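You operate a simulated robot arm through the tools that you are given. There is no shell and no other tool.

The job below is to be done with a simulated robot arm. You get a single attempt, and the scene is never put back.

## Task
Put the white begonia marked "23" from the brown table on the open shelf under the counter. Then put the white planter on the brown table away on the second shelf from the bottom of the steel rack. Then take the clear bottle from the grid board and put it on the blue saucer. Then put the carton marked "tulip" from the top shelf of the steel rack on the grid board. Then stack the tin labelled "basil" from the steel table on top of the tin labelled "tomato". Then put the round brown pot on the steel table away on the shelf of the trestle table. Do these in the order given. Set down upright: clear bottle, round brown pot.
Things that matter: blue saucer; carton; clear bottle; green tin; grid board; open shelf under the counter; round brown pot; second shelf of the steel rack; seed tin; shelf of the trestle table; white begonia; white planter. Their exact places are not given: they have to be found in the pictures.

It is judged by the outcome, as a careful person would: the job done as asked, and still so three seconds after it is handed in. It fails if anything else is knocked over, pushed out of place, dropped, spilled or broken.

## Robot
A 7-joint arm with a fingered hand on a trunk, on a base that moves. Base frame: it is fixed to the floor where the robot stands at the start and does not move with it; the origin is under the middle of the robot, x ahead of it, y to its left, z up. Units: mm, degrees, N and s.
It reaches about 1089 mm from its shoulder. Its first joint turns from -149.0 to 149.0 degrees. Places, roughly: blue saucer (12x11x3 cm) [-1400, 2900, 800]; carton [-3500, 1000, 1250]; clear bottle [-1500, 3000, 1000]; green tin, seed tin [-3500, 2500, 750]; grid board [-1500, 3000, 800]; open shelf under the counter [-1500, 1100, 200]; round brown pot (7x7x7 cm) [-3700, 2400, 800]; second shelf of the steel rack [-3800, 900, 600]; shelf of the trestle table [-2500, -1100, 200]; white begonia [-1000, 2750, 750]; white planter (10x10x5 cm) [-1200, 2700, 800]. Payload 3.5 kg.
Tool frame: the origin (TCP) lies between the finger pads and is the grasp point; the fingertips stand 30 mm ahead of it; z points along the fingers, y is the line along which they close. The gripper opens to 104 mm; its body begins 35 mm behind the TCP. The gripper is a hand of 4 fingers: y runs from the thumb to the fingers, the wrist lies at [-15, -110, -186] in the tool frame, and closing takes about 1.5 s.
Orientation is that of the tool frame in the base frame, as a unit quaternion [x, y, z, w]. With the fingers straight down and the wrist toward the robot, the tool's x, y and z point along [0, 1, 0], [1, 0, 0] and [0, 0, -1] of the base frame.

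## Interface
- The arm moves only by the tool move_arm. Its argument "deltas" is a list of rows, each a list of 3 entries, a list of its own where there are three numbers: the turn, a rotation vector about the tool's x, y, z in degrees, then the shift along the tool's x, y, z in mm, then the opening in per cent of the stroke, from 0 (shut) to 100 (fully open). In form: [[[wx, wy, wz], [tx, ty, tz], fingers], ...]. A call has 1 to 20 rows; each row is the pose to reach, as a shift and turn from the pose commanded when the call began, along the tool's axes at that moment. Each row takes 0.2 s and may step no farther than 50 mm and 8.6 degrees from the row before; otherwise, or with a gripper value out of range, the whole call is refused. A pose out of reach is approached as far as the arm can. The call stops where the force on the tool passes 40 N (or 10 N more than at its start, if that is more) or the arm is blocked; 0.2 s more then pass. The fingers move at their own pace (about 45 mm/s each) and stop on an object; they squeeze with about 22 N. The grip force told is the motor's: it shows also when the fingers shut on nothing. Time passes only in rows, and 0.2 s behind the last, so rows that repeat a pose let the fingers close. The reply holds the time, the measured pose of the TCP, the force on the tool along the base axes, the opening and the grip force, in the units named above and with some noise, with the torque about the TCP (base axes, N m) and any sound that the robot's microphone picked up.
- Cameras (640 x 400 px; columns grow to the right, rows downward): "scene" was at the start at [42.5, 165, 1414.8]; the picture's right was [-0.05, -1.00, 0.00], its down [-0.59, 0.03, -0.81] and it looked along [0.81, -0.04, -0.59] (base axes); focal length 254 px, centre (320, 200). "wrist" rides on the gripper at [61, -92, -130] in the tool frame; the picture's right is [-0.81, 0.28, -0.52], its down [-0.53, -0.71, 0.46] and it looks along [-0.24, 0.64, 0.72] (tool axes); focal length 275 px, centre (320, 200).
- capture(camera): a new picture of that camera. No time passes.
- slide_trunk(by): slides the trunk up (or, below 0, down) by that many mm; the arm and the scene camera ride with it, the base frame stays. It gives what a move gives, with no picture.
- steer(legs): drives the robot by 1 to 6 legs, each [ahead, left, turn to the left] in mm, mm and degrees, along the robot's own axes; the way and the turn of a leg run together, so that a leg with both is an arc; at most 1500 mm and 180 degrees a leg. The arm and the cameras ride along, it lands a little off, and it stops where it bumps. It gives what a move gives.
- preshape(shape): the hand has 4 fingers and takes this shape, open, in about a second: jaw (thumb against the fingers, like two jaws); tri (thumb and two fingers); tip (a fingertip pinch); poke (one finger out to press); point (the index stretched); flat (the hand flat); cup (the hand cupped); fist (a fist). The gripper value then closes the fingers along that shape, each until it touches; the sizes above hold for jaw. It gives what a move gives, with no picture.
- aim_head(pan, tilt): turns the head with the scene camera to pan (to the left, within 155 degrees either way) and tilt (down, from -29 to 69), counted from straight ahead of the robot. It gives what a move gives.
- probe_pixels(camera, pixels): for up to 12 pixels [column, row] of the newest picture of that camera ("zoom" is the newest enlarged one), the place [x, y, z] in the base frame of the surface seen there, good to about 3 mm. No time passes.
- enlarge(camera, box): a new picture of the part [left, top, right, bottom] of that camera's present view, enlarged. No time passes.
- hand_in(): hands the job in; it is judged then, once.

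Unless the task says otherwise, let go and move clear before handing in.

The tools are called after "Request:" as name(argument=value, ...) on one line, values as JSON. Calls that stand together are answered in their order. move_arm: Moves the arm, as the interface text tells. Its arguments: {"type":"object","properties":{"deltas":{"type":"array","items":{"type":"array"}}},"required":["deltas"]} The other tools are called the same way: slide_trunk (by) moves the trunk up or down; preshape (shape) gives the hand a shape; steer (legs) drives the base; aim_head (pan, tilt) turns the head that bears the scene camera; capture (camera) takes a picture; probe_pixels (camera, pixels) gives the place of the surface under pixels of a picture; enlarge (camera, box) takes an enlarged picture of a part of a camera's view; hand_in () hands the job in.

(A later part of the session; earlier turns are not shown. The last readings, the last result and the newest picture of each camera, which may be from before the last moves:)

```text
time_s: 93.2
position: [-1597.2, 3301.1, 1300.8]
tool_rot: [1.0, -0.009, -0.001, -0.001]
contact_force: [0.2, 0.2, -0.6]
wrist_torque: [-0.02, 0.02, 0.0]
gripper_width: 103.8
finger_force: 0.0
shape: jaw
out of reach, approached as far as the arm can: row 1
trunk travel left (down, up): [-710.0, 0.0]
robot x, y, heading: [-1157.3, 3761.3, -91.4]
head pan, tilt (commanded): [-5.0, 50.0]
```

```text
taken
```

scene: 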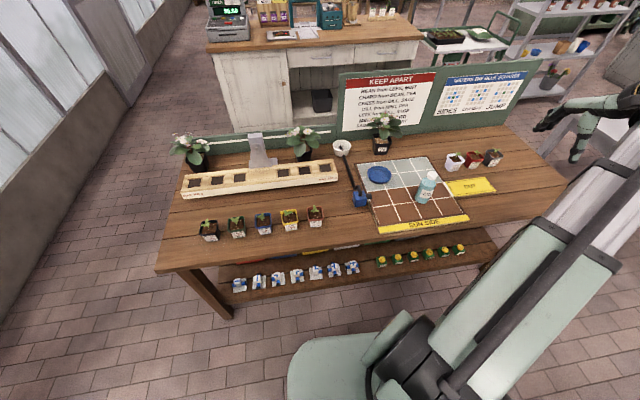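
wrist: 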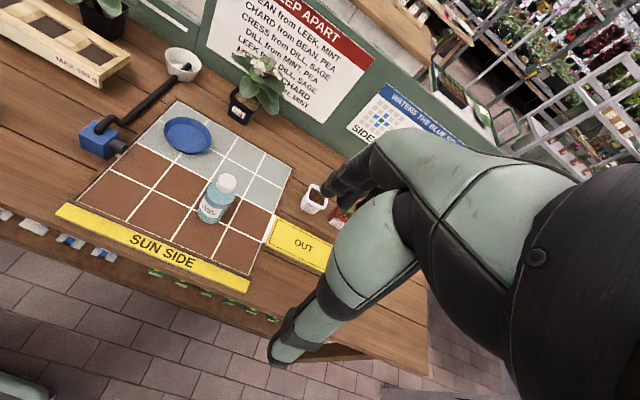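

Now the whole bench is in clear view from the front. I'll enlarge the parts that matter and probe them.

Request:
enlarge(camera="scene", box=[320, 105, 420, 175])

Request:
probe_pixels(camera="scene", pixels=[[383, 143], [383, 130], [378, 176], [427, 188], [422, 200], [342, 148], [359, 200], [302, 155], [195, 160], [345, 180], [358, 158], [425, 157]])

Request:
enlarge(camera="scene", box=[340, 150, 500, 250])

Request:
enlarge(camera="scene", box=[340, 60, 530, 140])

Request:
enlarge(camera="wrist", box=[160, 20, 380, 157])

```text
5.71 times, centred on (370, 140) of scene
```

zoom: 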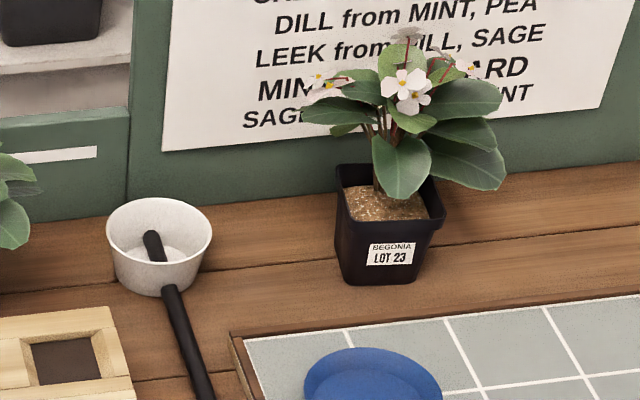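

```text
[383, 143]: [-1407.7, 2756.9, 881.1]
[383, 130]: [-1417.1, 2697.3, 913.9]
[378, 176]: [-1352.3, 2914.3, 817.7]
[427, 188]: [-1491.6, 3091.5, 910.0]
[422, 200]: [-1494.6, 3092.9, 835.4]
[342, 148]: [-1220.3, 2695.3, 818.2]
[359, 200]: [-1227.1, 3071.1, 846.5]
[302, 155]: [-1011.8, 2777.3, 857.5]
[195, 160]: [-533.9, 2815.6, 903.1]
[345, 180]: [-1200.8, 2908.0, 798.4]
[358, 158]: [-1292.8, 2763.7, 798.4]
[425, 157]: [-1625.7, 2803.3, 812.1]
```

```text
4.00 times, centred on (420, 200) of scene
```

zoom: 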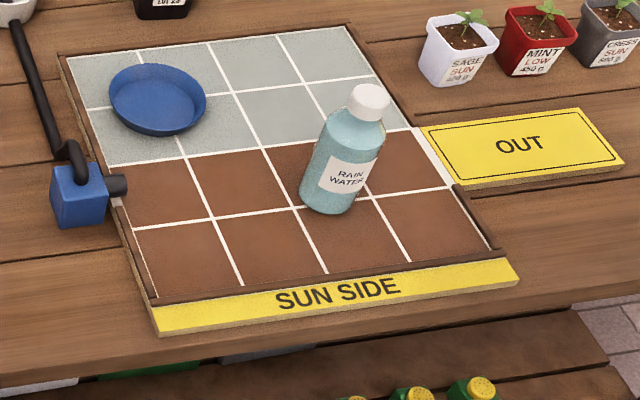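

```text
3.37 times, centred on (435, 100) of scene
```

zoom: 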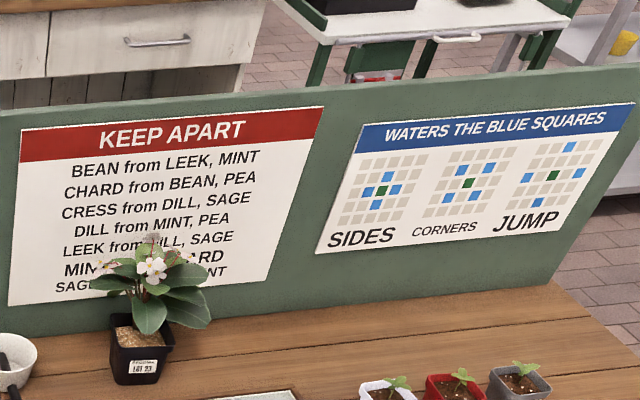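

```text
2.91 times, centred on (270, 88) of wrist
```

zoom: 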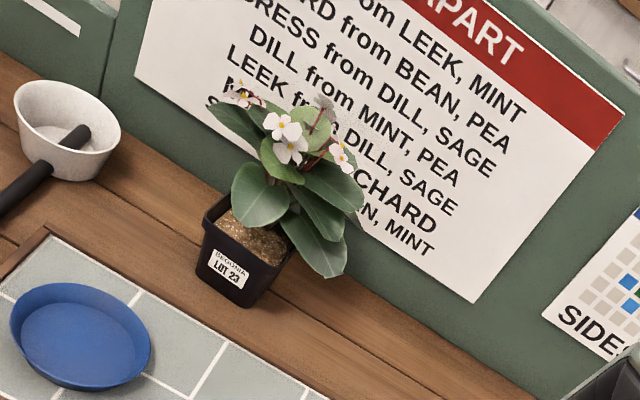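

LOT 23 is the begonia at about (-1408, 2715). The white bowl at about (-1220, 2695) must be the planter, and the black tube from the blue cube ends in it. I'll bring the wrist camera over for a closer look.

Request:
move_arm(deltas=[[[0, 0, 0], [31, 27, 18], 100], [[0, 0, 0], [62, 53, 36], 100], [[0, 0, 0], [93, 80, 54], 100], [[0, 0, 0], [125, 107, 71], 100], [[0, 0, 0], [156, 133, 89], 100], [[0, 0, 0], [187, 160, 107], 100], [[0, 0, 0], [218, 187, 125], 100], [[0, 0, 0], [249, 213, 143], 100], [[0, 0, 0], [280, 240, 161], 100], [[0, 0, 0], [311, 266, 179], 100], [[0, 0, 0], [343, 293, 196], 100], [[0, 0, 0], [374, 320, 214], 100], [[0, 0, 0], [405, 346, 232], 100], [[0, 0, 0], [436, 373, 250], 100]])

Request:
capture(camera="wrist")

Request:
capture(camera="scene")

```text
time_s: 96.2
position: [-1167.6, 2919.7, 1046.5]
tool_rot: [1.0, -0.01, 0.001, -0.002]
contact_force: [0.5, -0.5, 1.0]
wrist_torque: [0.01, 0.01, 0.02]
gripper_width: 103.5
finger_force: 0.0
shape: jaw
trunk travel left (down, up): [-710.0, 0.0]
robot x, y, heading: [-1155.5, 3762.9, -90.9]
head pan, tilt (commanded): [-5.0, 50.0]
```

```text
taken
```

wrist: 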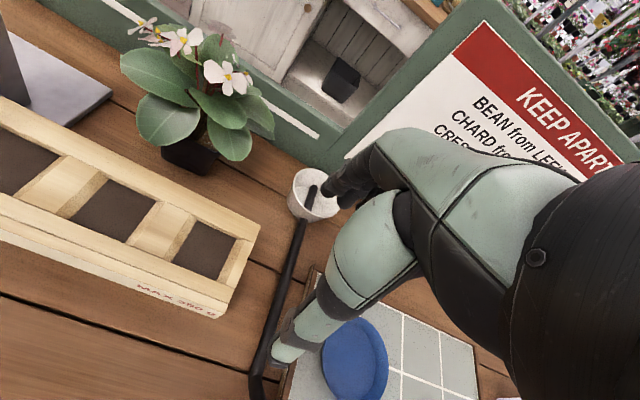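

```text
taken
```

scene: 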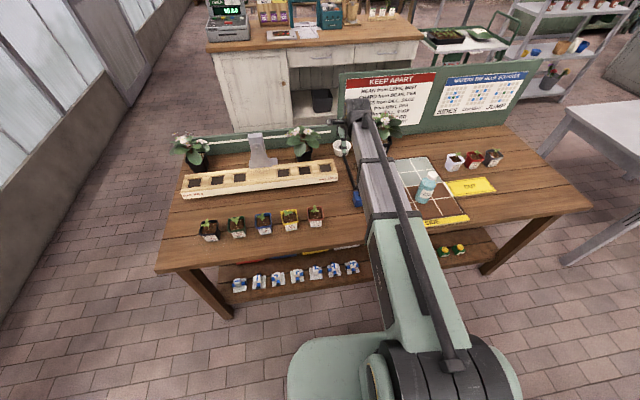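

The planter is at (315, 195) in the wrist picture, with the tube crossing its rim. I'll enlarge it.

Request:
enlarge(camera="wrist", box=[240, 140, 368, 220])

Request:
probe_pixels(camera="zoom", pixels=[[300, 160], [380, 210], [300, 300], [400, 330], [350, 250], [320, 330], [470, 210], [340, 370], [360, 290], [420, 370]])

Request:
enlarge(camera="wrist", box=[200, 260, 320, 400])

```text
5.00 times, centred on (304, 180) of wrist
```

zoom: 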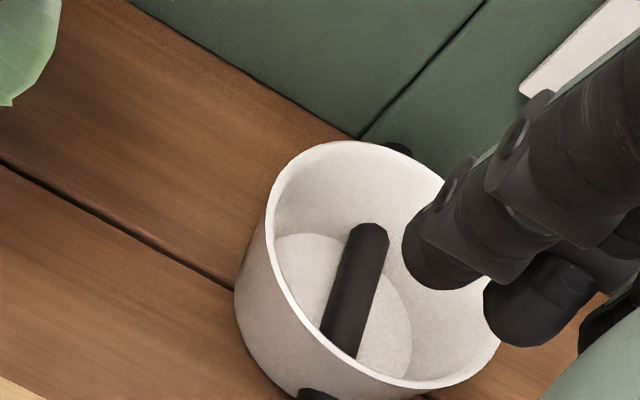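

```text
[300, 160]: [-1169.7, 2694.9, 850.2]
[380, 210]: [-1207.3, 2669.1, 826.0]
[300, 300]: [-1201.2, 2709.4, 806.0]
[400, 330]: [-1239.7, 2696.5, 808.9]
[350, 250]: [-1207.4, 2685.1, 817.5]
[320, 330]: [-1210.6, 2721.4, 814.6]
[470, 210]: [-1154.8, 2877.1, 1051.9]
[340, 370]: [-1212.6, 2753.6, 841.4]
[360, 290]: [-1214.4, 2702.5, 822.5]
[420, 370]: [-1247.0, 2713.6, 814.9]
```

```text
2.86 times, centred on (260, 330) of wrist
```

zoom: 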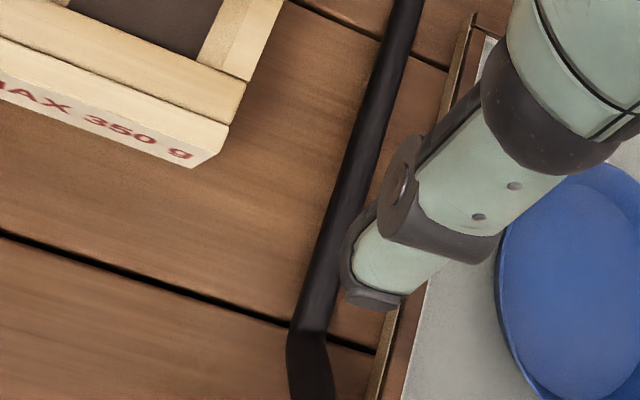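

The label at zoom (390, 253) reads "LOT 23", so the begonia wanted is the one at about (-1408, 2715). I'll take its pot from the front with a slanted hand, fingers on its left and right sides. First I'll draw back and turn the hand so the jaws close sideways.

Request:
move_arm(deltas=[[[0, 0, 8.2], [0, -20, 0], 100], [[0, 0, 16.4], [0, -40, 0], 100], [[0, 0, 24.6], [0, -60, 0], 100], [[0, 0, 32.8], [0, -80, 0], 100], [[0, 0, 41], [0, -100, 0], 100], [[0, 0, 49.2], [0, -120, 0], 100], [[0, 0, 57.4], [0, -140, 0], 100], [[0, 0, 65.6], [0, -160, 0], 100], [[0, 0, 73.8], [0, -180, 0], 100], [[0, 0, 82], [0, -200, 0], 100], [[0, 0, 90], [0, -200, 0], 100]])

Request:
move_arm(deltas=[[[0, 8.3, 0], [0, 0, 0], 100], [[0, 16.6, 0], [0, 0, 0], 100], [[0, 25, 0], [0, 0, 0], 100], [[0, 33.4, 0], [0, 0, 0], 100], [[0, 41.7, 0], [0, 0, 0], 100], [[0, 50, 0], [0, 0, 0], 100]])

Request:
capture(camera="scene")

Request:
capture(camera="wrist")

```text
time_s: 98.5
position: [-1164.4, 3118.9, 1048.5]
tool_rot: [-0.699, 0.715, 0.001, 0.0]
contact_force: [0.5, 0.0, -0.5]
wrist_torque: [0.02, 0.02, 0.0]
gripper_width: 103.8
finger_force: 0.1
shape: jaw
trunk travel left (down, up): [-710.0, 0.0]
robot x, y, heading: [-1158.7, 3762.8, -91.0]
head pan, tilt (commanded): [-5.0, 50.0]
```

```text
time_s: 100.0
position: [-1163.9, 3119.4, 1048.2]
tool_rot: [-0.634, 0.647, -0.297, -0.303]
contact_force: [-0.1, 1.1, -0.3]
wrist_torque: [0.0, 0.01, -0.02]
gripper_width: 103.6
finger_force: 0.1
shape: jaw
trunk travel left (down, up): [-710.0, 0.0]
robot x, y, heading: [-1155.7, 3762.6, -91.0]
head pan, tilt (commanded): [-5.0, 50.0]
```

```text
taken
```

scene: 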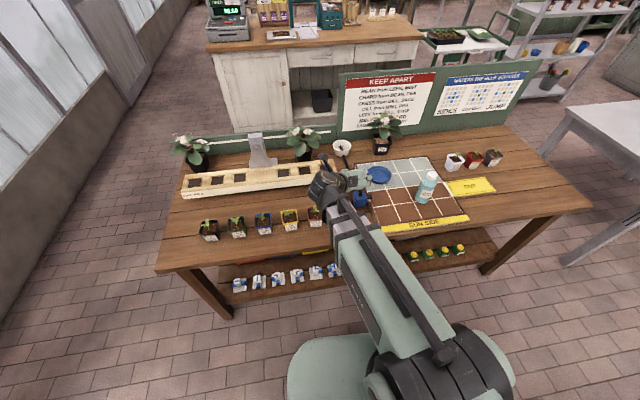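

```text
taken
```

wrist: 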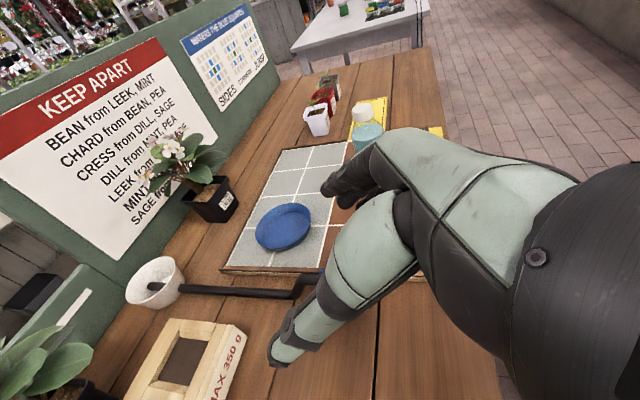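

The slanted orientation is reached. In the wrist picture the begonia pot is at (212, 200), so I'll enlarge and probe its edges.

Request:
enlarge(camera="wrist", box=[120, 110, 280, 240])

Request:
enlarge(camera="scene", box=[350, 105, 420, 160])

```text
3.08 times, centred on (200, 175) of wrist
```

zoom: 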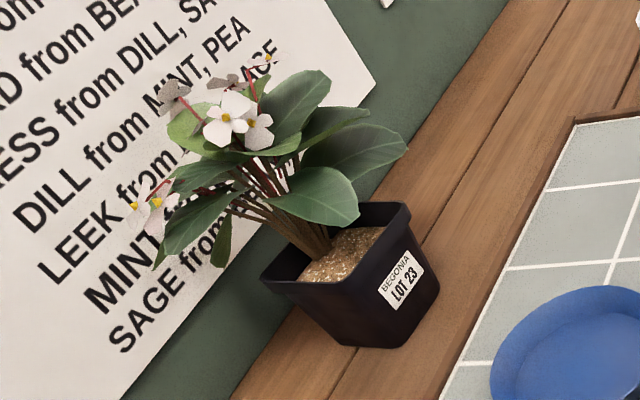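

```text
7.27 times, centred on (385, 132) of scene
```

zoom: 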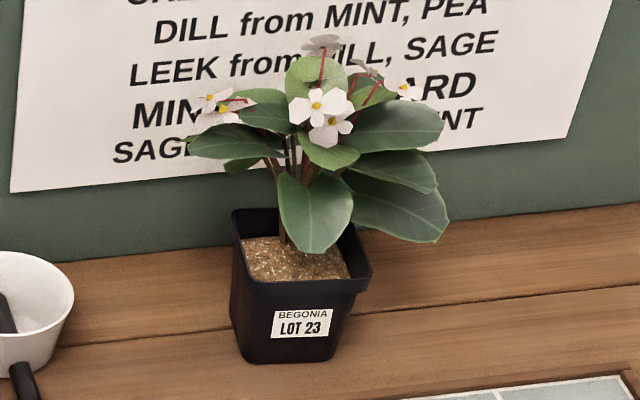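

Request:
probe_pixels(camera="zoom", pixels=[[244, 215], [252, 285], [366, 268], [300, 292], [250, 355], [332, 358], [290, 310], [290, 357], [320, 220], [440, 235], [300, 60], [190, 150]])

Request:
probe_pixels(camera="scene", pixels=[[400, 148], [360, 152], [432, 165], [365, 165], [427, 160], [390, 110], [436, 85]])

```text
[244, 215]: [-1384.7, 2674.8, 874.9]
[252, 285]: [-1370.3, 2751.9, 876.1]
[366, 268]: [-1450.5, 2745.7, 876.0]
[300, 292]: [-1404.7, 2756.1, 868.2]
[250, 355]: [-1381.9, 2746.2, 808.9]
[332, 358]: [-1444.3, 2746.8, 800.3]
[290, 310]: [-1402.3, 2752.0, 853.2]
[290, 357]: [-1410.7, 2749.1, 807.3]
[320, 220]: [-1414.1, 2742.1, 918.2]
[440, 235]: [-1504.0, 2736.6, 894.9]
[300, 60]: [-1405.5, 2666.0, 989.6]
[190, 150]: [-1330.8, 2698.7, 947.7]
```

```text
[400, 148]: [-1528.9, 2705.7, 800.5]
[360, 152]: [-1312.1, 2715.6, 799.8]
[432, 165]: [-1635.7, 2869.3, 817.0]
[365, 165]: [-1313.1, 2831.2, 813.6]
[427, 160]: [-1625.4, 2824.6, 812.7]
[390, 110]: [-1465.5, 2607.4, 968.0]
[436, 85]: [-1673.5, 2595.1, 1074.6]
```

The pot's rim is at z 876, with its front at y 2756 and its centre near (-1411, 2713). I'll tilt the hand 10° flatter and drive so the pot is straight ahead, keeping the hand high over the bottle.

Request:
move_arm(deltas=[[[0, 5, 0], [0, 0, 0], 100], [[0, 10, 0], [0, 0, 0], 100]])

Request:
steer(legs=[[0, 0, 3], [151, -253, 0]])

Request:
capture(camera="wrist")

Request:
capture(camera="scene")

```text
time_s: 100.5
position: [-1165.1, 3119.1, 1047.2]
tool_rot: [-0.606, 0.619, -0.35, -0.357]
contact_force: [0.1, -0.9, 0.4]
wrist_torque: [-0.01, -0.02, 0.01]
gripper_width: 103.9
finger_force: 0.0
shape: jaw
trunk travel left (down, up): [-710.0, 0.0]
robot x, y, heading: [-1153.7, 3761.0, -91.1]
head pan, tilt (commanded): [-5.0, 50.0]
```

```text
time_s: 103.0
position: [-1385.6, 2960.6, 1047.2]
tool_rot: [0.62, -0.605, 0.357, 0.349]
contact_force: [-0.9, -0.1, 0.6]
wrist_torque: [0.01, 0.0, 0.03]
gripper_width: 103.8
finger_force: 0.1
shape: jaw
trunk travel left (down, up): [-710.0, 0.0]
robot x, y, heading: [-1401.9, 3603.8, -88.8]
head pan, tilt (commanded): [-5.0, 50.0]
```

```text
taken
```

wrist: 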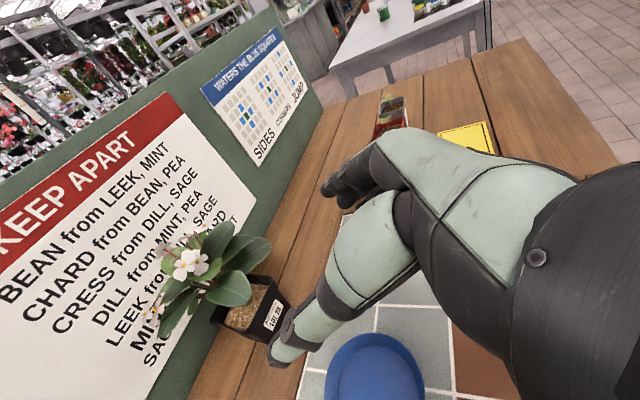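

```text
taken
```

scene: 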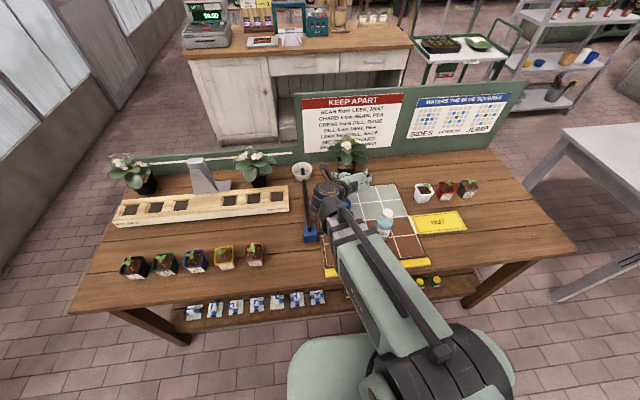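

The hand is now slanted 30° below level and lined up. I'll move to a pre-grasp 110 mm back from the pot along the approach line.

Request:
move_arm(deltas=[[[0, 0, 0], [-12.6, 6.1, 36.2], 100], [[0, 0, 0], [-25.2, 12.1, 72.3], 100], [[0, 0, 0], [-37.9, 18.2, 108.5], 100], [[0, 0, 0], [-50.5, 24.2, 144.6], 100], [[0, 0, 0], [-63.1, 30.3, 180.8], 100]])

Request:
capture(camera="wrist")

Request:
capture(camera="scene")

Request:
enlarge(camera="scene", box=[270, 120, 430, 220])

```text
time_s: 104.2
position: [-1409.9, 2833.8, 899.3]
tool_rot: [0.62, -0.605, 0.357, 0.349]
contact_force: [-0.7, 1.0, -0.4]
wrist_torque: [0.0, -0.01, 0.02]
gripper_width: 104.2
finger_force: 0.0
shape: jaw
trunk travel left (down, up): [-710.0, 0.0]
robot x, y, heading: [-1401.7, 3601.6, -88.4]
head pan, tilt (commanded): [-5.0, 50.0]
```

```text
taken
```

wrist: 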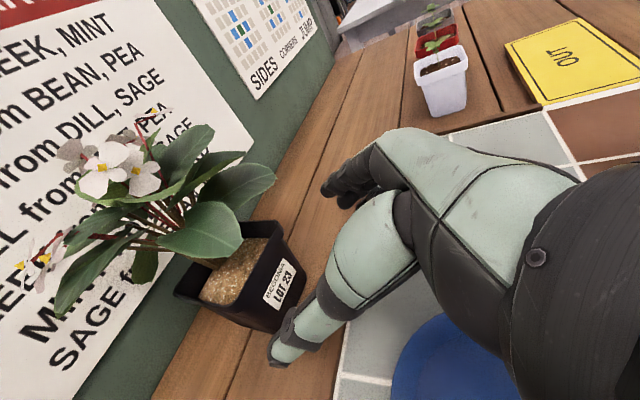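

```text
taken
```

scene: 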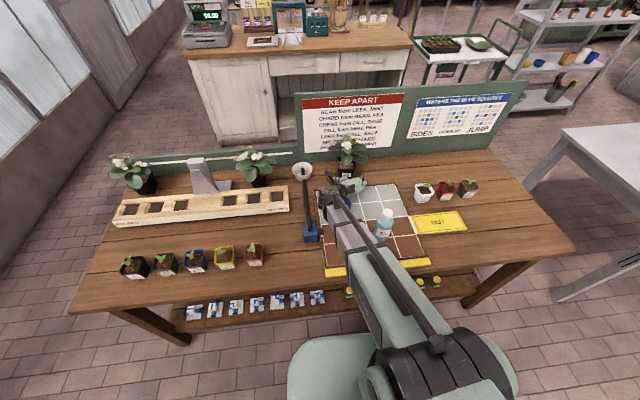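

```text
4.00 times, centred on (350, 170) of scene
```

zoom: 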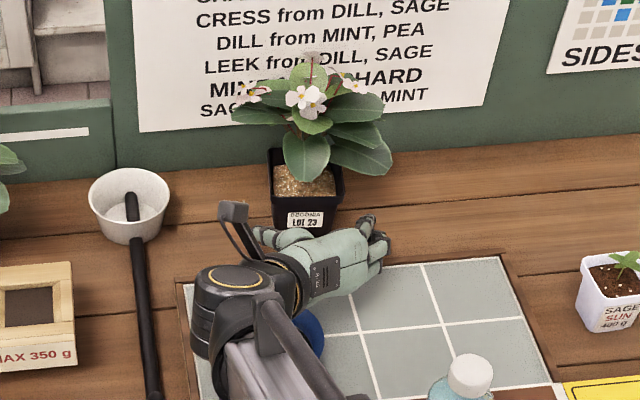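

In the enlarged scene, the thumb tip is near (262, 237) and the fingertips near (372, 222), with the pot just ahead. I'll probe these to check the centring.

Request:
probe_pixels(camera="zoom", pixels=[[262, 237], [372, 222], [380, 240], [335, 250], [305, 212], [275, 205], [335, 205], [300, 175], [290, 240]])

Request:
probe_pixels(camera="wrist", pixels=[[330, 190], [345, 200], [275, 355], [290, 340], [250, 325], [280, 290], [265, 225], [190, 295], [300, 262], [215, 235]])

```text
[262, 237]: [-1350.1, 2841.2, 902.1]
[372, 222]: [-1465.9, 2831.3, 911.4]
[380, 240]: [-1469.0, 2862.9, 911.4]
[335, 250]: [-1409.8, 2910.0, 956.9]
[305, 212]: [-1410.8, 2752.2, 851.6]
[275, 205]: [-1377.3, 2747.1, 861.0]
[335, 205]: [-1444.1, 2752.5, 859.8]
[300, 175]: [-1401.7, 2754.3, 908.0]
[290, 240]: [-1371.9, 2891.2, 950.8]
```

```text
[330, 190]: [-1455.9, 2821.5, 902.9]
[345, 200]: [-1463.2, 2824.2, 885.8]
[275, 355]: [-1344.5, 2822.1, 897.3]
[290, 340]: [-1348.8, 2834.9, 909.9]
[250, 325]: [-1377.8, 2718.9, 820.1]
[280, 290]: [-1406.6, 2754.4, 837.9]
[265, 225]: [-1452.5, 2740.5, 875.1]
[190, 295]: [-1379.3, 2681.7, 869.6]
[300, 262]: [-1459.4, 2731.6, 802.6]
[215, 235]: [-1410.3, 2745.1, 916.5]
```

The pocket centre is at x ≈ -1409 and the pot centre at ≈ -1410, so they are aligned. I'll slide in 108 mm along the approach line and check before closing.

Request:
move_arm(deltas=[[[0, 0, 0], [0, 0, 20], 100], [[0, 0, 0], [0, 0, 40], 100], [[0, 0, 0], [0, 0, 58], 100], [[0, 0, 0], [0, 0, 74], 100], [[0, 0, 0], [0, 0, 88], 100], [[0, 0, 0], [0, 0, 98], 100], [[0, 0, 0], [0, 0, 106], 100]])

Request:
capture(camera="wrist")

Request:
enlarge(camera="scene", box=[270, 120, 430, 220])

```text
time_s: 105.8
position: [-1409.6, 2743.2, 848.2]
tool_rot: [0.62, -0.605, 0.357, 0.349]
contact_force: [-0.9, 1.1, 0.3]
wrist_torque: [-0.02, 0.01, -0.06]
gripper_width: 104.0
finger_force: 0.1
shape: jaw
trunk travel left (down, up): [-710.0, 0.0]
robot x, y, heading: [-1407.2, 3601.5, -88.7]
head pan, tilt (commanded): [-5.0, 50.0]
```

```text
taken
```

wrist: 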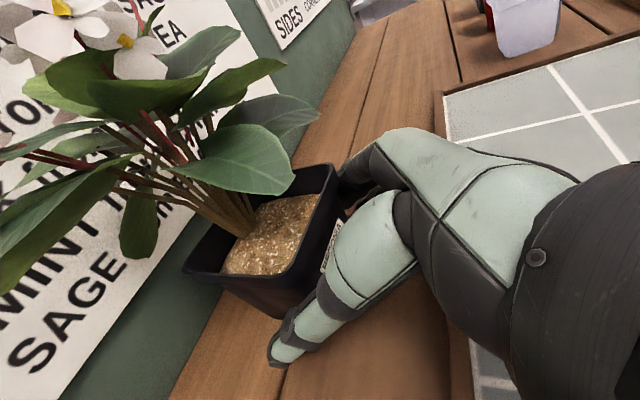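

```text
4.00 times, centred on (350, 170) of scene
```

zoom: 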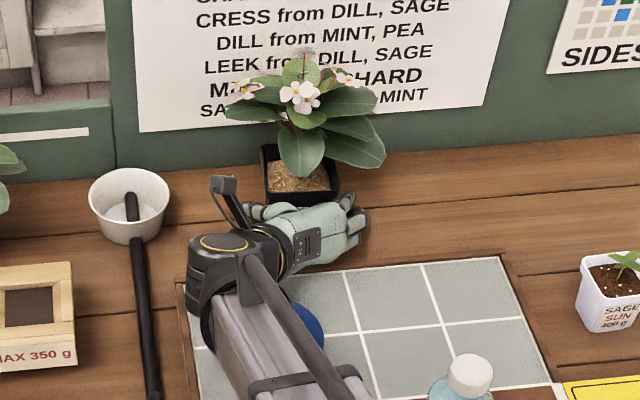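

No force shows, and the pot sits between the thumb and fingers. I'll close the hand, holding the pose.

Request:
move_arm(deltas=[[[0, 0, 0], [0, 0, 0], 70], [[0, 0, 0], [0, 0, 0], 50], [[0, 0, 0], [0, 0, 0], 30], [[0, 0, 0], [0, 0, 0], 0], [[0, 0, 0], [0, 0, 0], 0], [[0, 0, 0], [0, 0, 0], 0], [[0, 0, 0], [0, 0, 0], 0], [[0, 0, 0], [0, 0, 0], 0], [[0, 0, 0], [0, 0, 0], 0], [[0, 0, 0], [0, 0, 0], 0]])

Request:
capture(camera="wrist")

Request:
enlarge(camera="scene", box=[270, 120, 430, 220])

```text
time_s: 108.0
position: [-1409.3, 2744.0, 849.7]
tool_rot: [0.619, -0.605, 0.358, 0.349]
contact_force: [1.3, -0.6, -0.2]
wrist_torque: [-0.04, -0.1, 0.04]
gripper_width: 74.6
finger_force: 22.0
shape: jaw
trunk travel left (down, up): [-710.0, 0.0]
robot x, y, heading: [-1403.0, 3602.8, -88.4]
head pan, tilt (commanded): [-5.0, 50.0]
```

```text
taken
```

wrist: 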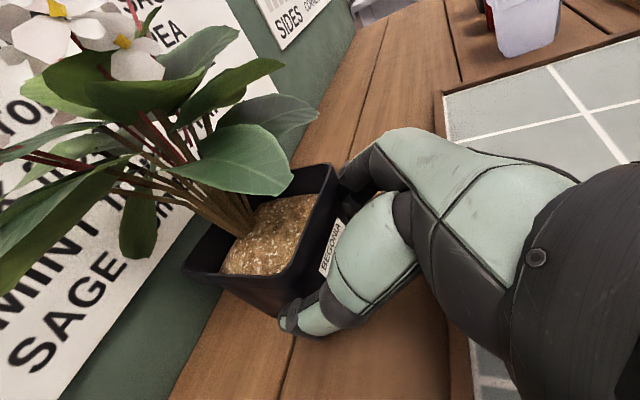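

```text
4.00 times, centred on (350, 170) of scene
```

zoom: 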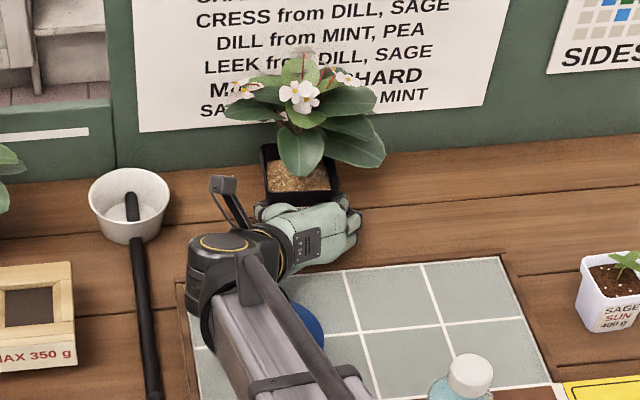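

The grip holds at 74.6 mm with 22 N. I'll lift 60 mm straight up and check.

Request:
move_arm(deltas=[[[0, 0, 0], [8.7, 0, -5], 0], [[0, 0, 0], [17.3, 0, -10], 0], [[0, 0, 0], [26, 0, -15], 0], [[0, 0, 0], [34.6, 0, -20], 0], [[0, 0, 0], [43.3, 0, -25], 0], [[0, 0, 0], [52, 0, -30], 0]])

Request:
enlarge(camera="scene", box=[270, 100, 430, 200])

Request:
capture(camera="wrist")

```text
time_s: 109.4
position: [-1409.9, 2742.6, 908.8]
tool_rot: [0.62, -0.605, 0.357, 0.349]
contact_force: [-0.3, -0.4, -1.7]
wrist_torque: [0.09, -0.01, 0.0]
gripper_width: 74.4
finger_force: 22.2
shape: jaw
trunk travel left (down, up): [-710.0, 0.0]
robot x, y, heading: [-1401.1, 3602.7, -88.6]
head pan, tilt (commanded): [-5.0, 50.0]
```

```text
4.00 times, centred on (350, 150) of scene
```

zoom: 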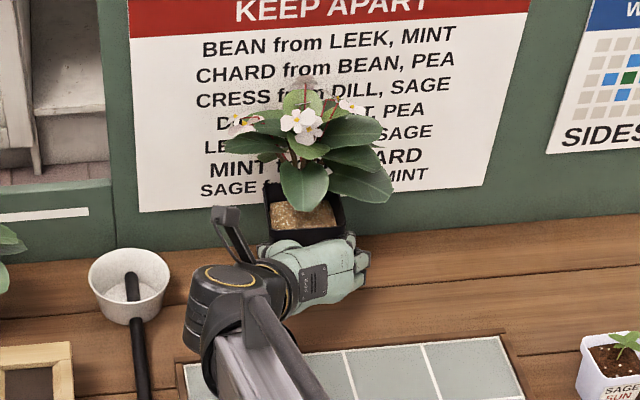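

```text
taken
```

wrist: 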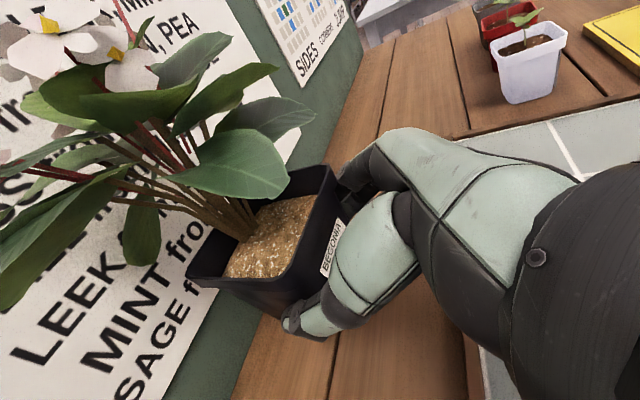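

The begonia hangs level in the hand with steady grip. I'll lift 150 mm more and draw back 200 mm.

Request:
move_arm(deltas=[[[0, 0, 0], [26, 0, -15], 0], [[0, 0, 0], [52, 0, -30], 0], [[0, 0, 0], [78, 0, -45], 0], [[0, 0, 0], [104, 0, -60], 0], [[0, 0, 0], [130, 0, -75], 0], [[0, 0, 0], [110, -1, -110], 0], [[0, 0, 0], [90, -2, -144], 0], [[0, 0, 0], [70, -3, -179], 0], [[0, 0, 0], [50, -4, -213], 0], [[0, 0, 0], [30, -5, -248], 0]])

Request:
capture(camera="scene")

```text
time_s: 111.6
position: [-1409.8, 2945.6, 1060.8]
tool_rot: [0.62, -0.605, 0.358, 0.349]
contact_force: [-0.8, -0.6, -1.2]
wrist_torque: [0.1, 0.01, 0.0]
gripper_width: 74.6
finger_force: 22.0
shape: jaw
trunk travel left (down, up): [-710.0, 0.0]
robot x, y, heading: [-1405.5, 3602.1, -88.5]
head pan, tilt (commanded): [-5.0, 50.0]
```

```text
taken
```

scene: 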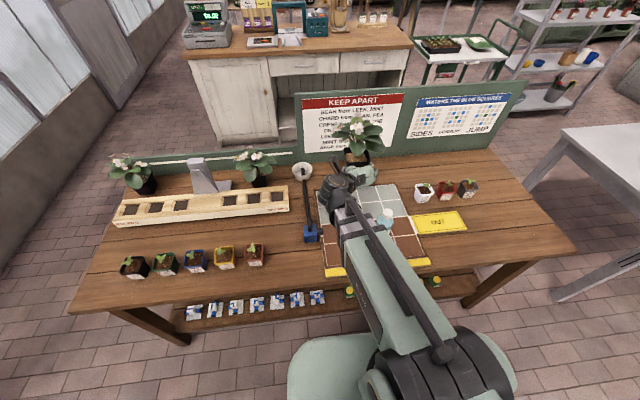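

The begonia is held safely. I'll back off, straighten, and go around the bench's right end to the aisle mouth.

Request:
steer(legs=[[-150, 0, -1.5], [0, 1500, 0], [0, 300, 0]])

Request:
steer(legs=[[1500, 0, 0], [150, 0, 0], [0, 0, -90]])

Request:
aim_head(pan=40, tilt=40)

Request:
capture(camera="scene")

Request:
capture(camera="wrist")

```text
time_s: 121.6
position: [361.4, 3125.3, 1057.3]
tool_rot: [0.623, -0.603, 0.361, 0.343]
contact_force: [0.1, 1.3, -3.0]
wrist_torque: [0.08, 0.01, 0.02]
gripper_width: 74.8
finger_force: 21.7
shape: jaw
trunk travel left (down, up): [-710.0, 0.0]
robot x, y, heading: [368.1, 3787.1, -88.3]
head pan, tilt (commanded): [-5.0, 50.0]
stopped in leg 3: the robot was blocked; the commanded pose is now the measured one
```

```text
time_s: 133.9
position: [-205.0, 2137.3, 1059.5]
tool_rot: [-0.011, 0.866, -0.006, -0.5]
contact_force: [-1.3, 0.5, -1.4]
wrist_torque: [0.03, -0.1, -0.02]
gripper_width: 74.8
finger_force: 21.7
shape: jaw
trunk travel left (down, up): [-710.0, 0.0]
robot x, y, heading: [453.2, 2133.1, -178.5]
head pan, tilt (commanded): [-5.0, 50.0]
```

```text
time_s: 135.0
position: [-204.2, 2136.9, 1059.1]
tool_rot: [-0.011, 0.866, -0.006, -0.499]
contact_force: [-0.3, 0.1, -1.9]
wrist_torque: [-0.03, -0.09, 0.03]
gripper_width: 74.7
finger_force: 22.5
shape: jaw
trunk travel left (down, up): [-710.0, 0.0]
robot x, y, heading: [453.4, 2132.3, -178.5]
head pan, tilt (commanded): [40.0, 40.0]
```

```text
taken
```

scene: 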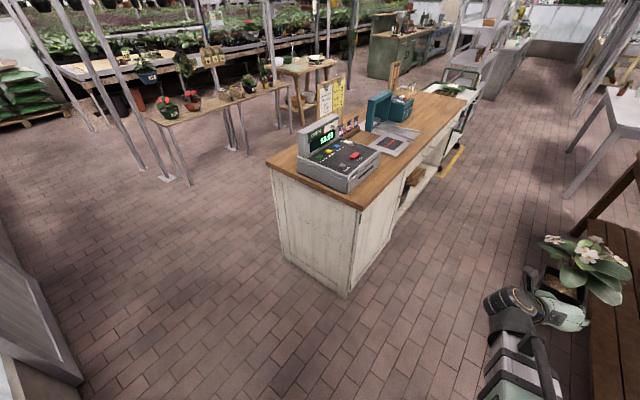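

```text
taken
```

wrist: 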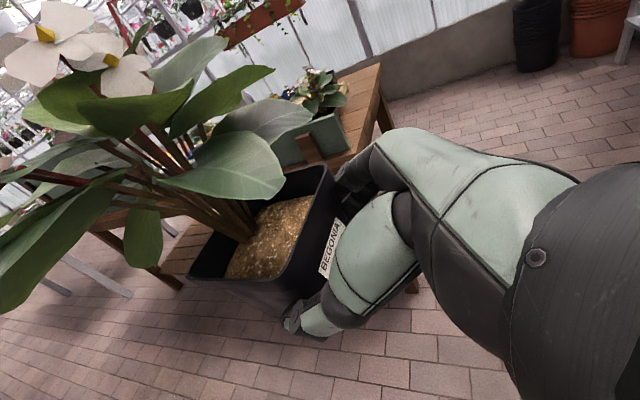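

The third leg was blocked near (368, 3787), probably by the ladder or the bins. I'll look back there to make sure nothing was moved.

Request:
aim_head(pan=-100, tilt=20)

Request:
capture(camera="scene")

Request:
probe_pixels(camera="scene", pixels=[[320, 150], [280, 190], [340, 190], [400, 200], [360, 220], [300, 160]])

```text
time_s: 137.3
position: [-203.2, 2138.0, 1060.0]
tool_rot: [-0.011, 0.866, -0.006, -0.499]
contact_force: [-1.1, -0.3, -1.9]
wrist_torque: [0.0, -0.08, 0.03]
gripper_width: 74.9
finger_force: 22.6
shape: jaw
trunk travel left (down, up): [-710.0, 0.0]
robot x, y, heading: [455.4, 2130.0, -178.8]
head pan, tilt (commanded): [-100.0, 20.0]
```

```text
taken
```

scene: 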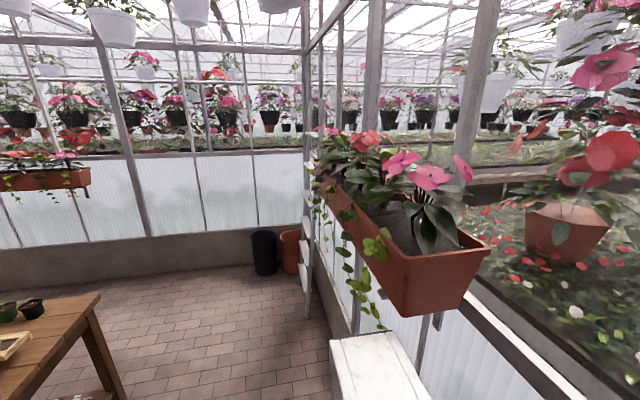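

```text
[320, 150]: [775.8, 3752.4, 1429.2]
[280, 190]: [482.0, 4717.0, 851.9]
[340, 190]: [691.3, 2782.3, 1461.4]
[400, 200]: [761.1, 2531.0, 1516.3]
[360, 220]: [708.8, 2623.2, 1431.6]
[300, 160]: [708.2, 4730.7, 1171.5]
```

A window box hangs at about (700-800, 2500-3750, 1430), and the ladder stands by the corner. I'll enlarge to check that both are as they were.

Request:
enlarge(camera="scene", box=[230, 120, 390, 340])

Request:
probe_pixels(camera="scene", pixels=[[305, 290], [306, 240], [308, 315], [263, 255], [290, 250], [300, 260]])

```text
1.82 times, centred on (310, 230) of scene
```

zoom: 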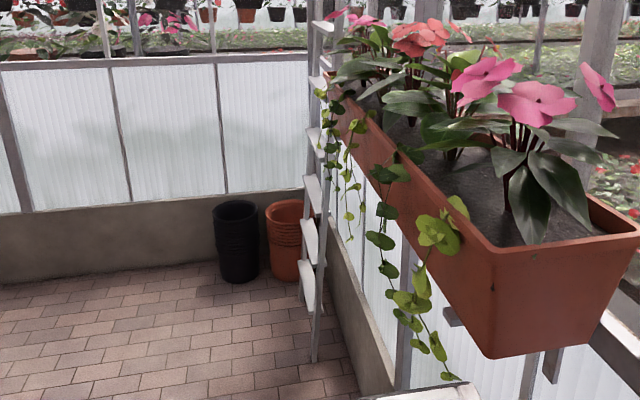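

```text
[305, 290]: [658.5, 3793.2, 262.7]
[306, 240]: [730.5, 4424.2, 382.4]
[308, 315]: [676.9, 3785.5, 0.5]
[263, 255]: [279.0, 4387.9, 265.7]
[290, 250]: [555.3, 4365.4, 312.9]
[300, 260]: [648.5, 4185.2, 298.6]
```

The ladder foot is at (677, 3785) and it still stands in place, so the base reaches about 300 mm to each side. I'll retract the arm and lower the trunk before entering the aisle.

Request:
move_arm(deltas=[[[0, 0, 0], [-21, 0, -37], 0], [[0, 0, 0], [-42, 0, -74], 0], [[0, 0, 0], [-63, 0, -110], 0], [[0, 0, 0], [-85, 0, -147], 0]])

Request:
slide_trunk(by=-450)

Request:
steer(legs=[[1150, 0, -1.5]])

Request:
aim_head(pan=50, tilt=35)

Request:
capture(camera="scene")

```text
time_s: 138.3
position: [-135.8, 2104.6, 1034.9]
tool_rot: [-0.01, 0.866, -0.005, -0.499]
contact_force: [0.3, 0.6, -2.9]
wrist_torque: [0.0, -0.09, -0.02]
gripper_width: 74.5
finger_force: 22.0
shape: jaw
out of reach, approached as far as the arm can: row 2, 3, 4
trunk travel left (down, up): [-710.0, 0.0]
robot x, y, heading: [456.9, 2133.0, -178.4]
head pan, tilt (commanded): [-100.0, 20.0]
```

```text
refused: -450 is not a number from -400 to 400
```

```text
time_s: 144.1
position: [-1271.1, 2141.5, 1032.9]
tool_rot: [0.013, 0.867, 0.01, -0.499]
contact_force: [0.5, 0.3, -2.4]
wrist_torque: [-0.02, -0.12, 0.01]
gripper_width: 74.6
finger_force: 21.7
shape: jaw
trunk travel left (down, up): [-710.0, 0.0]
robot x, y, heading: [-681.2, 2134.5, 178.3]
head pan, tilt (commanded): [-100.0, 20.0]
```

```text
time_s: 146.4
position: [-1272.4, 2142.0, 1033.6]
tool_rot: [0.015, 0.867, 0.009, -0.499]
contact_force: [0.3, -1.2, -3.5]
wrist_torque: [0.0, -0.11, 0.01]
gripper_width: 74.6
finger_force: 22.0
shape: jaw
trunk travel left (down, up): [-710.0, 0.0]
robot x, y, heading: [-682.9, 2137.9, 178.3]
head pan, tilt (commanded): [50.0, 35.0]
```

```text
taken
```

scene: 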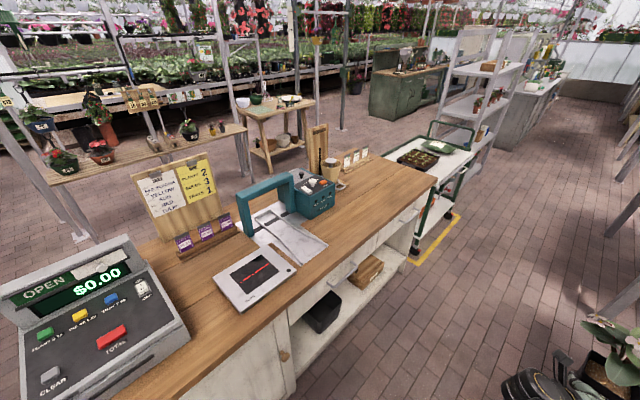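

The arm won't fold closer than about 590 mm in this pose, so I'll turn with the pot above the counter height. The opening shows between (290, 330) and (415, 230), so I'll probe the shelf, the bin and the crate.

Request:
enlarge(camera="scene", box=[270, 190, 440, 370])

Request:
probe_pixels(camera="scene", pixels=[[294, 350], [310, 345], [350, 300], [398, 262], [412, 245], [322, 295], [325, 330], [360, 270], [380, 268], [340, 300], [300, 330], [385, 250]])

```text
2.22 times, centred on (355, 280) of scene
```

zoom: 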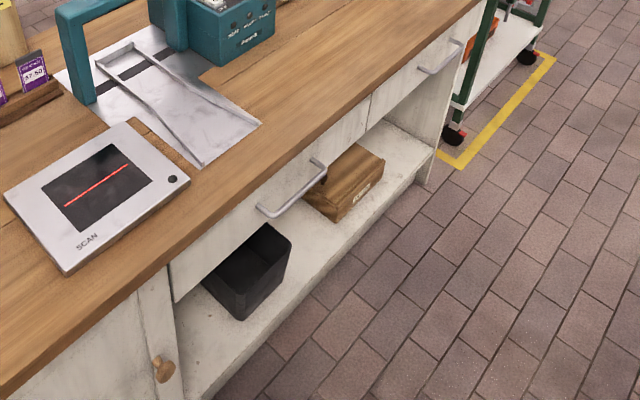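

```text
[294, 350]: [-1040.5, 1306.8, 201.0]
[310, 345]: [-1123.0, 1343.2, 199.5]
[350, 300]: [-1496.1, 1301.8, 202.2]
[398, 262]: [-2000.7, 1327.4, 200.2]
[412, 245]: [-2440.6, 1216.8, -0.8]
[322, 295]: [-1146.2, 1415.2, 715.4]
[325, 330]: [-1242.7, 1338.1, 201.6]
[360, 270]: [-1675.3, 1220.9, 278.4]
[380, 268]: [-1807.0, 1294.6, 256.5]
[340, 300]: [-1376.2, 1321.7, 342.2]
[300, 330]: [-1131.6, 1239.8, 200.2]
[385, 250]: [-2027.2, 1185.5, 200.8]
```

The shelf is at z 200 between about x -1020 and -2050, and the gap near x -1500 between the black bin and the crate looks free. I'll drive on to x ≈ -1480, turn to face the counter with the pot held high, and look in.

Request:
steer(legs=[[800, 0, 0], [0, 0, 91.7]])

Request:
aim_head(pan=0, tilt=52)

Request:
capture(camera="scene")

```text
time_s: 154.7
position: [-1469.8, 1569.2, 1034.1]
tool_rot: [0.615, -0.61, 0.354, 0.352]
contact_force: [0.6, 0.9, -2.3]
wrist_torque: [0.09, 0.03, -0.03]
gripper_width: 74.7
finger_force: 21.8
shape: jaw
trunk travel left (down, up): [-710.0, 0.0]
robot x, y, heading: [-1484.7, 2163.3, -89.7]
head pan, tilt (commanded): [50.0, 35.0]
```

```text
time_s: 155.8
position: [-1468.8, 1570.9, 1034.2]
tool_rot: [0.615, -0.611, 0.353, 0.352]
contact_force: [-0.6, -0.2, -3.0]
wrist_torque: [0.09, -0.02, -0.01]
gripper_width: 74.9
finger_force: 22.0
shape: jaw
trunk travel left (down, up): [-710.0, 0.0]
robot x, y, heading: [-1486.2, 2165.8, -89.5]
head pan, tilt (commanded): [0.0, 52.0]
```

```text
taken
```

scene: 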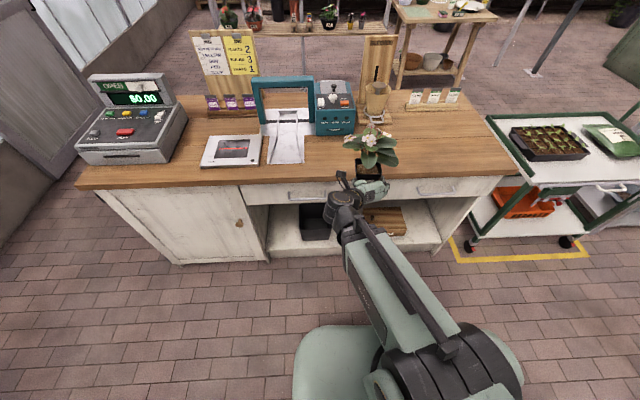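

The pot is over the counter's rear edge. I'll probe the bin, crate and shelf edge, then back up 50 mm and lower the trunk.

Request:
probe_pixels(camera="scene", pixels=[[303, 210], [330, 215], [305, 238], [325, 240], [375, 212], [403, 212], [405, 233], [385, 233], [280, 250], [430, 248], [350, 245], [300, 183]])

Request:
steer(legs=[[-50, 0, 0]])

Request:
slide_trunk(by=-400)

Request:
aim_head(pan=0, tilt=45)

Request:
capture(camera="scene")

```text
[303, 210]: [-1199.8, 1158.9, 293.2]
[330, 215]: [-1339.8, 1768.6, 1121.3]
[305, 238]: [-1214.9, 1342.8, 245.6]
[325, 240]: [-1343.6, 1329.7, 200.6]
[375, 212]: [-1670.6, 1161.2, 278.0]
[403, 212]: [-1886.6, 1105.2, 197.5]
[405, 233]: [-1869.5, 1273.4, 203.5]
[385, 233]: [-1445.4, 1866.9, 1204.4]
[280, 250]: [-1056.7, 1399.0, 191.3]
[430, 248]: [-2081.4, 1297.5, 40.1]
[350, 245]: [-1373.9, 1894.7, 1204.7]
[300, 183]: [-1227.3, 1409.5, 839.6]
```

```text
time_s: 156.8
position: [-1469.8, 1622.6, 1034.1]
tool_rot: [0.614, -0.611, 0.354, 0.353]
contact_force: [-0.1, 0.9, -2.3]
wrist_torque: [0.09, 0.04, 0.0]
gripper_width: 74.6
finger_force: 22.1
shape: jaw
trunk travel left (down, up): [-710.0, 0.0]
robot x, y, heading: [-1488.9, 2215.3, -89.6]
head pan, tilt (commanded): [0.0, 52.0]
```

```text
time_s: 160.6
position: [-1469.1, 1621.6, 635.0]
tool_rot: [0.615, -0.611, 0.353, 0.352]
contact_force: [-0.7, -0.7, -3.1]
wrist_torque: [0.07, 0.01, -0.01]
gripper_width: 74.7
finger_force: 22.5
shape: jaw
trunk travel left (down, up): [-310.0, 400.0]
robot x, y, heading: [-1486.7, 2210.9, -89.4]
head pan, tilt (commanded): [0.0, 52.0]
```

```text
time_s: 161.3
position: [-1468.5, 1622.0, 634.1]
tool_rot: [0.615, -0.611, 0.354, 0.353]
contact_force: [1.0, 0.4, -2.4]
wrist_torque: [0.04, 0.02, -0.02]
gripper_width: 75.0
finger_force: 22.2
shape: jaw
trunk travel left (down, up): [-310.0, 400.0]
robot x, y, heading: [-1490.9, 2213.7, -89.4]
head pan, tilt (commanded): [0.0, 45.0]
```

```text
taken
```

scene: 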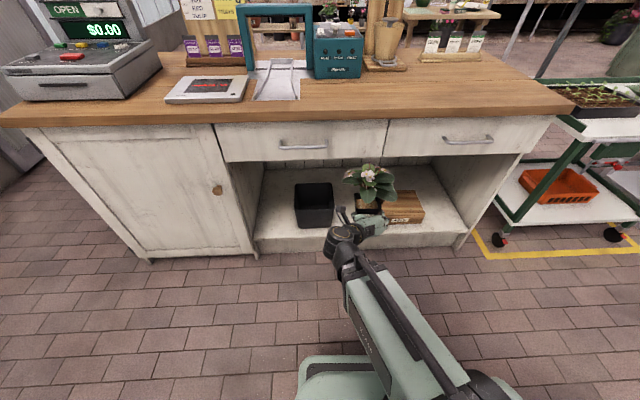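

The lower view shows the bin at (314, 205) and the crate at (403, 207), with room between. I'll enlarge and probe these edges.

Request:
enlarge(camera="scene", box=[240, 140, 480, 270])

Request:
probe_pixels(camera="scene", pixels=[[333, 190], [333, 224], [298, 224], [345, 200], [345, 225], [420, 222], [423, 195], [350, 236], [440, 225], [270, 215], [445, 200], [460, 232]])

Request:
probe_pixels(camera="scene", pixels=[[300, 160], [450, 155], [420, 170], [430, 190], [340, 180], [260, 238], [425, 234], [387, 222], [399, 193], [290, 205], [344, 176], [300, 146]])

```text
2.67 times, centred on (360, 205) of scene
```

zoom: 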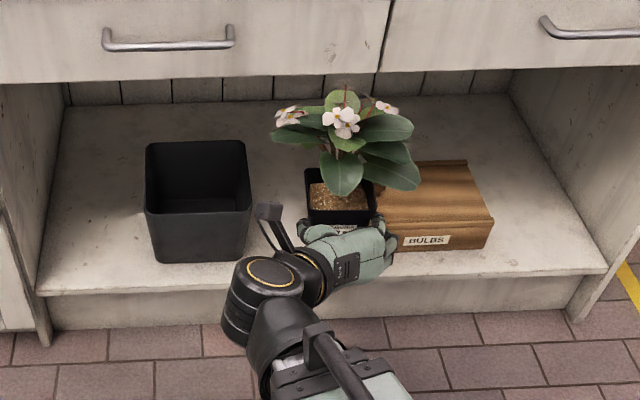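

```text
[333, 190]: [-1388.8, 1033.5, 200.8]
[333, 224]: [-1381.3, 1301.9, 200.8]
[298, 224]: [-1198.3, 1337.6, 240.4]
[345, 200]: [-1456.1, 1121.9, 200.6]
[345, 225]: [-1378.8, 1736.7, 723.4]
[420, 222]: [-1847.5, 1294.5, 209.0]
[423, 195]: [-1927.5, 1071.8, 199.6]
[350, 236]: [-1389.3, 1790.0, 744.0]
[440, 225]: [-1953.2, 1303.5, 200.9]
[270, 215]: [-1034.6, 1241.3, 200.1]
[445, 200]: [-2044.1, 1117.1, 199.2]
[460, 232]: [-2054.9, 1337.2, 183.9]
```

```text
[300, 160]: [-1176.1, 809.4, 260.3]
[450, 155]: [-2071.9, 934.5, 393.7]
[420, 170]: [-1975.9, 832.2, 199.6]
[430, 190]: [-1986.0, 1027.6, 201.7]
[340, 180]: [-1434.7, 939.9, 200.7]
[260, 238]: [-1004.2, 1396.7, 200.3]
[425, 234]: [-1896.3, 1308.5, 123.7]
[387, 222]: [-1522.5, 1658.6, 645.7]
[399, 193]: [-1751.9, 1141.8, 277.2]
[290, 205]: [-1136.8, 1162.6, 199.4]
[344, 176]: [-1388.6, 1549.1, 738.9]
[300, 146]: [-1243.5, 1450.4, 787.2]
```

The gap between the bin (right edge ≈ -1390) and the crate (left edge ≈ -1640) is about 245 mm wide. The shelf is at z 200 with its front edge at y ≈ 1369. I'll lower the trunk 300 mm and move the pot in to x -1515, y 1290.

Request:
slide_trunk(by=-300)

Request:
move_arm(deltas=[[[0, 0, 0], [0, 46, 0], 0], [[0, 0, 0], [14, 46, 35.5], 0], [[0, 0, 0], [28, 46, 71], 0], [[0, 0, 0], [42, 46, 106.5], 0], [[0, 0, 0], [56, 46, 142], 0]])

Request:
aim_head(pan=0, tilt=35)

Request:
capture(camera="scene")

Request:
capture(camera="wrist")

```text
time_s: 164.3
position: [-1470.5, 1621.5, 334.6]
tool_rot: [0.615, -0.611, 0.354, 0.352]
contact_force: [-0.2, -0.7, -2.4]
wrist_torque: [0.08, 0.01, -0.01]
gripper_width: 74.6
finger_force: 21.9
shape: jaw
trunk travel left (down, up): [-10.0, 700.0]
robot x, y, heading: [-1486.0, 2213.5, -89.7]
head pan, tilt (commanded): [0.0, 45.0]
```

```text
time_s: 165.5
position: [-1514.4, 1470.1, 311.2]
tool_rot: [0.615, -0.611, 0.353, 0.352]
contact_force: [0.0, 0.5, -2.5]
wrist_torque: [0.08, -0.01, -0.01]
gripper_width: 74.7
finger_force: 21.5
shape: jaw
out of reach, approached as far as the arm can: row 1
trunk travel left (down, up): [-10.0, 700.0]
robot x, y, heading: [-1487.0, 2213.4, -89.5]
head pan, tilt (commanded): [0.0, 45.0]
```

```text
time_s: 166.2
position: [-1514.2, 1470.2, 311.0]
tool_rot: [0.614, -0.611, 0.353, 0.353]
contact_force: [0.2, -0.5, -3.6]
wrist_torque: [0.06, 0.01, -0.01]
gripper_width: 74.8
finger_force: 22.2
shape: jaw
trunk travel left (down, up): [-10.0, 700.0]
robot x, y, heading: [-1487.0, 2210.5, -89.7]
head pan, tilt (commanded): [0.0, 35.0]
```

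```text
taken
```

scene: 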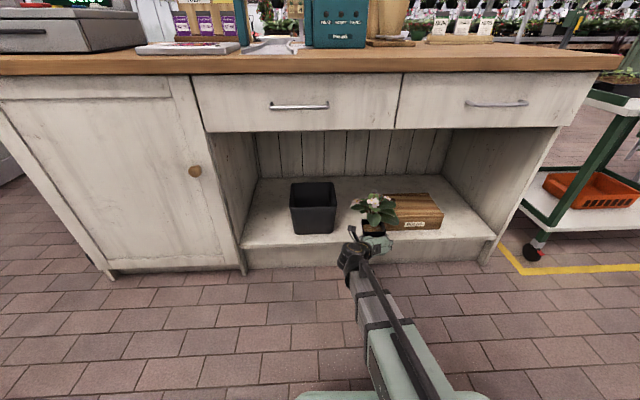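

```text
taken
```

wrist: 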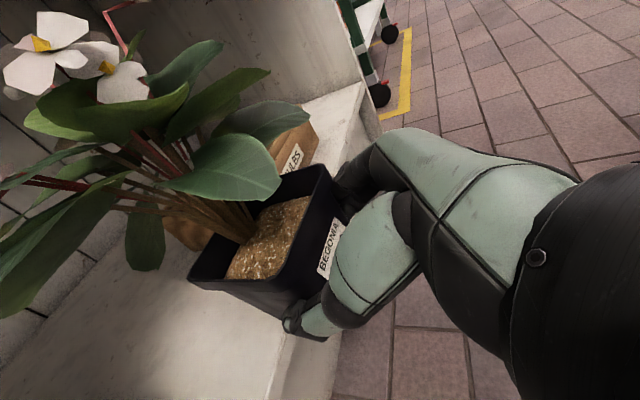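

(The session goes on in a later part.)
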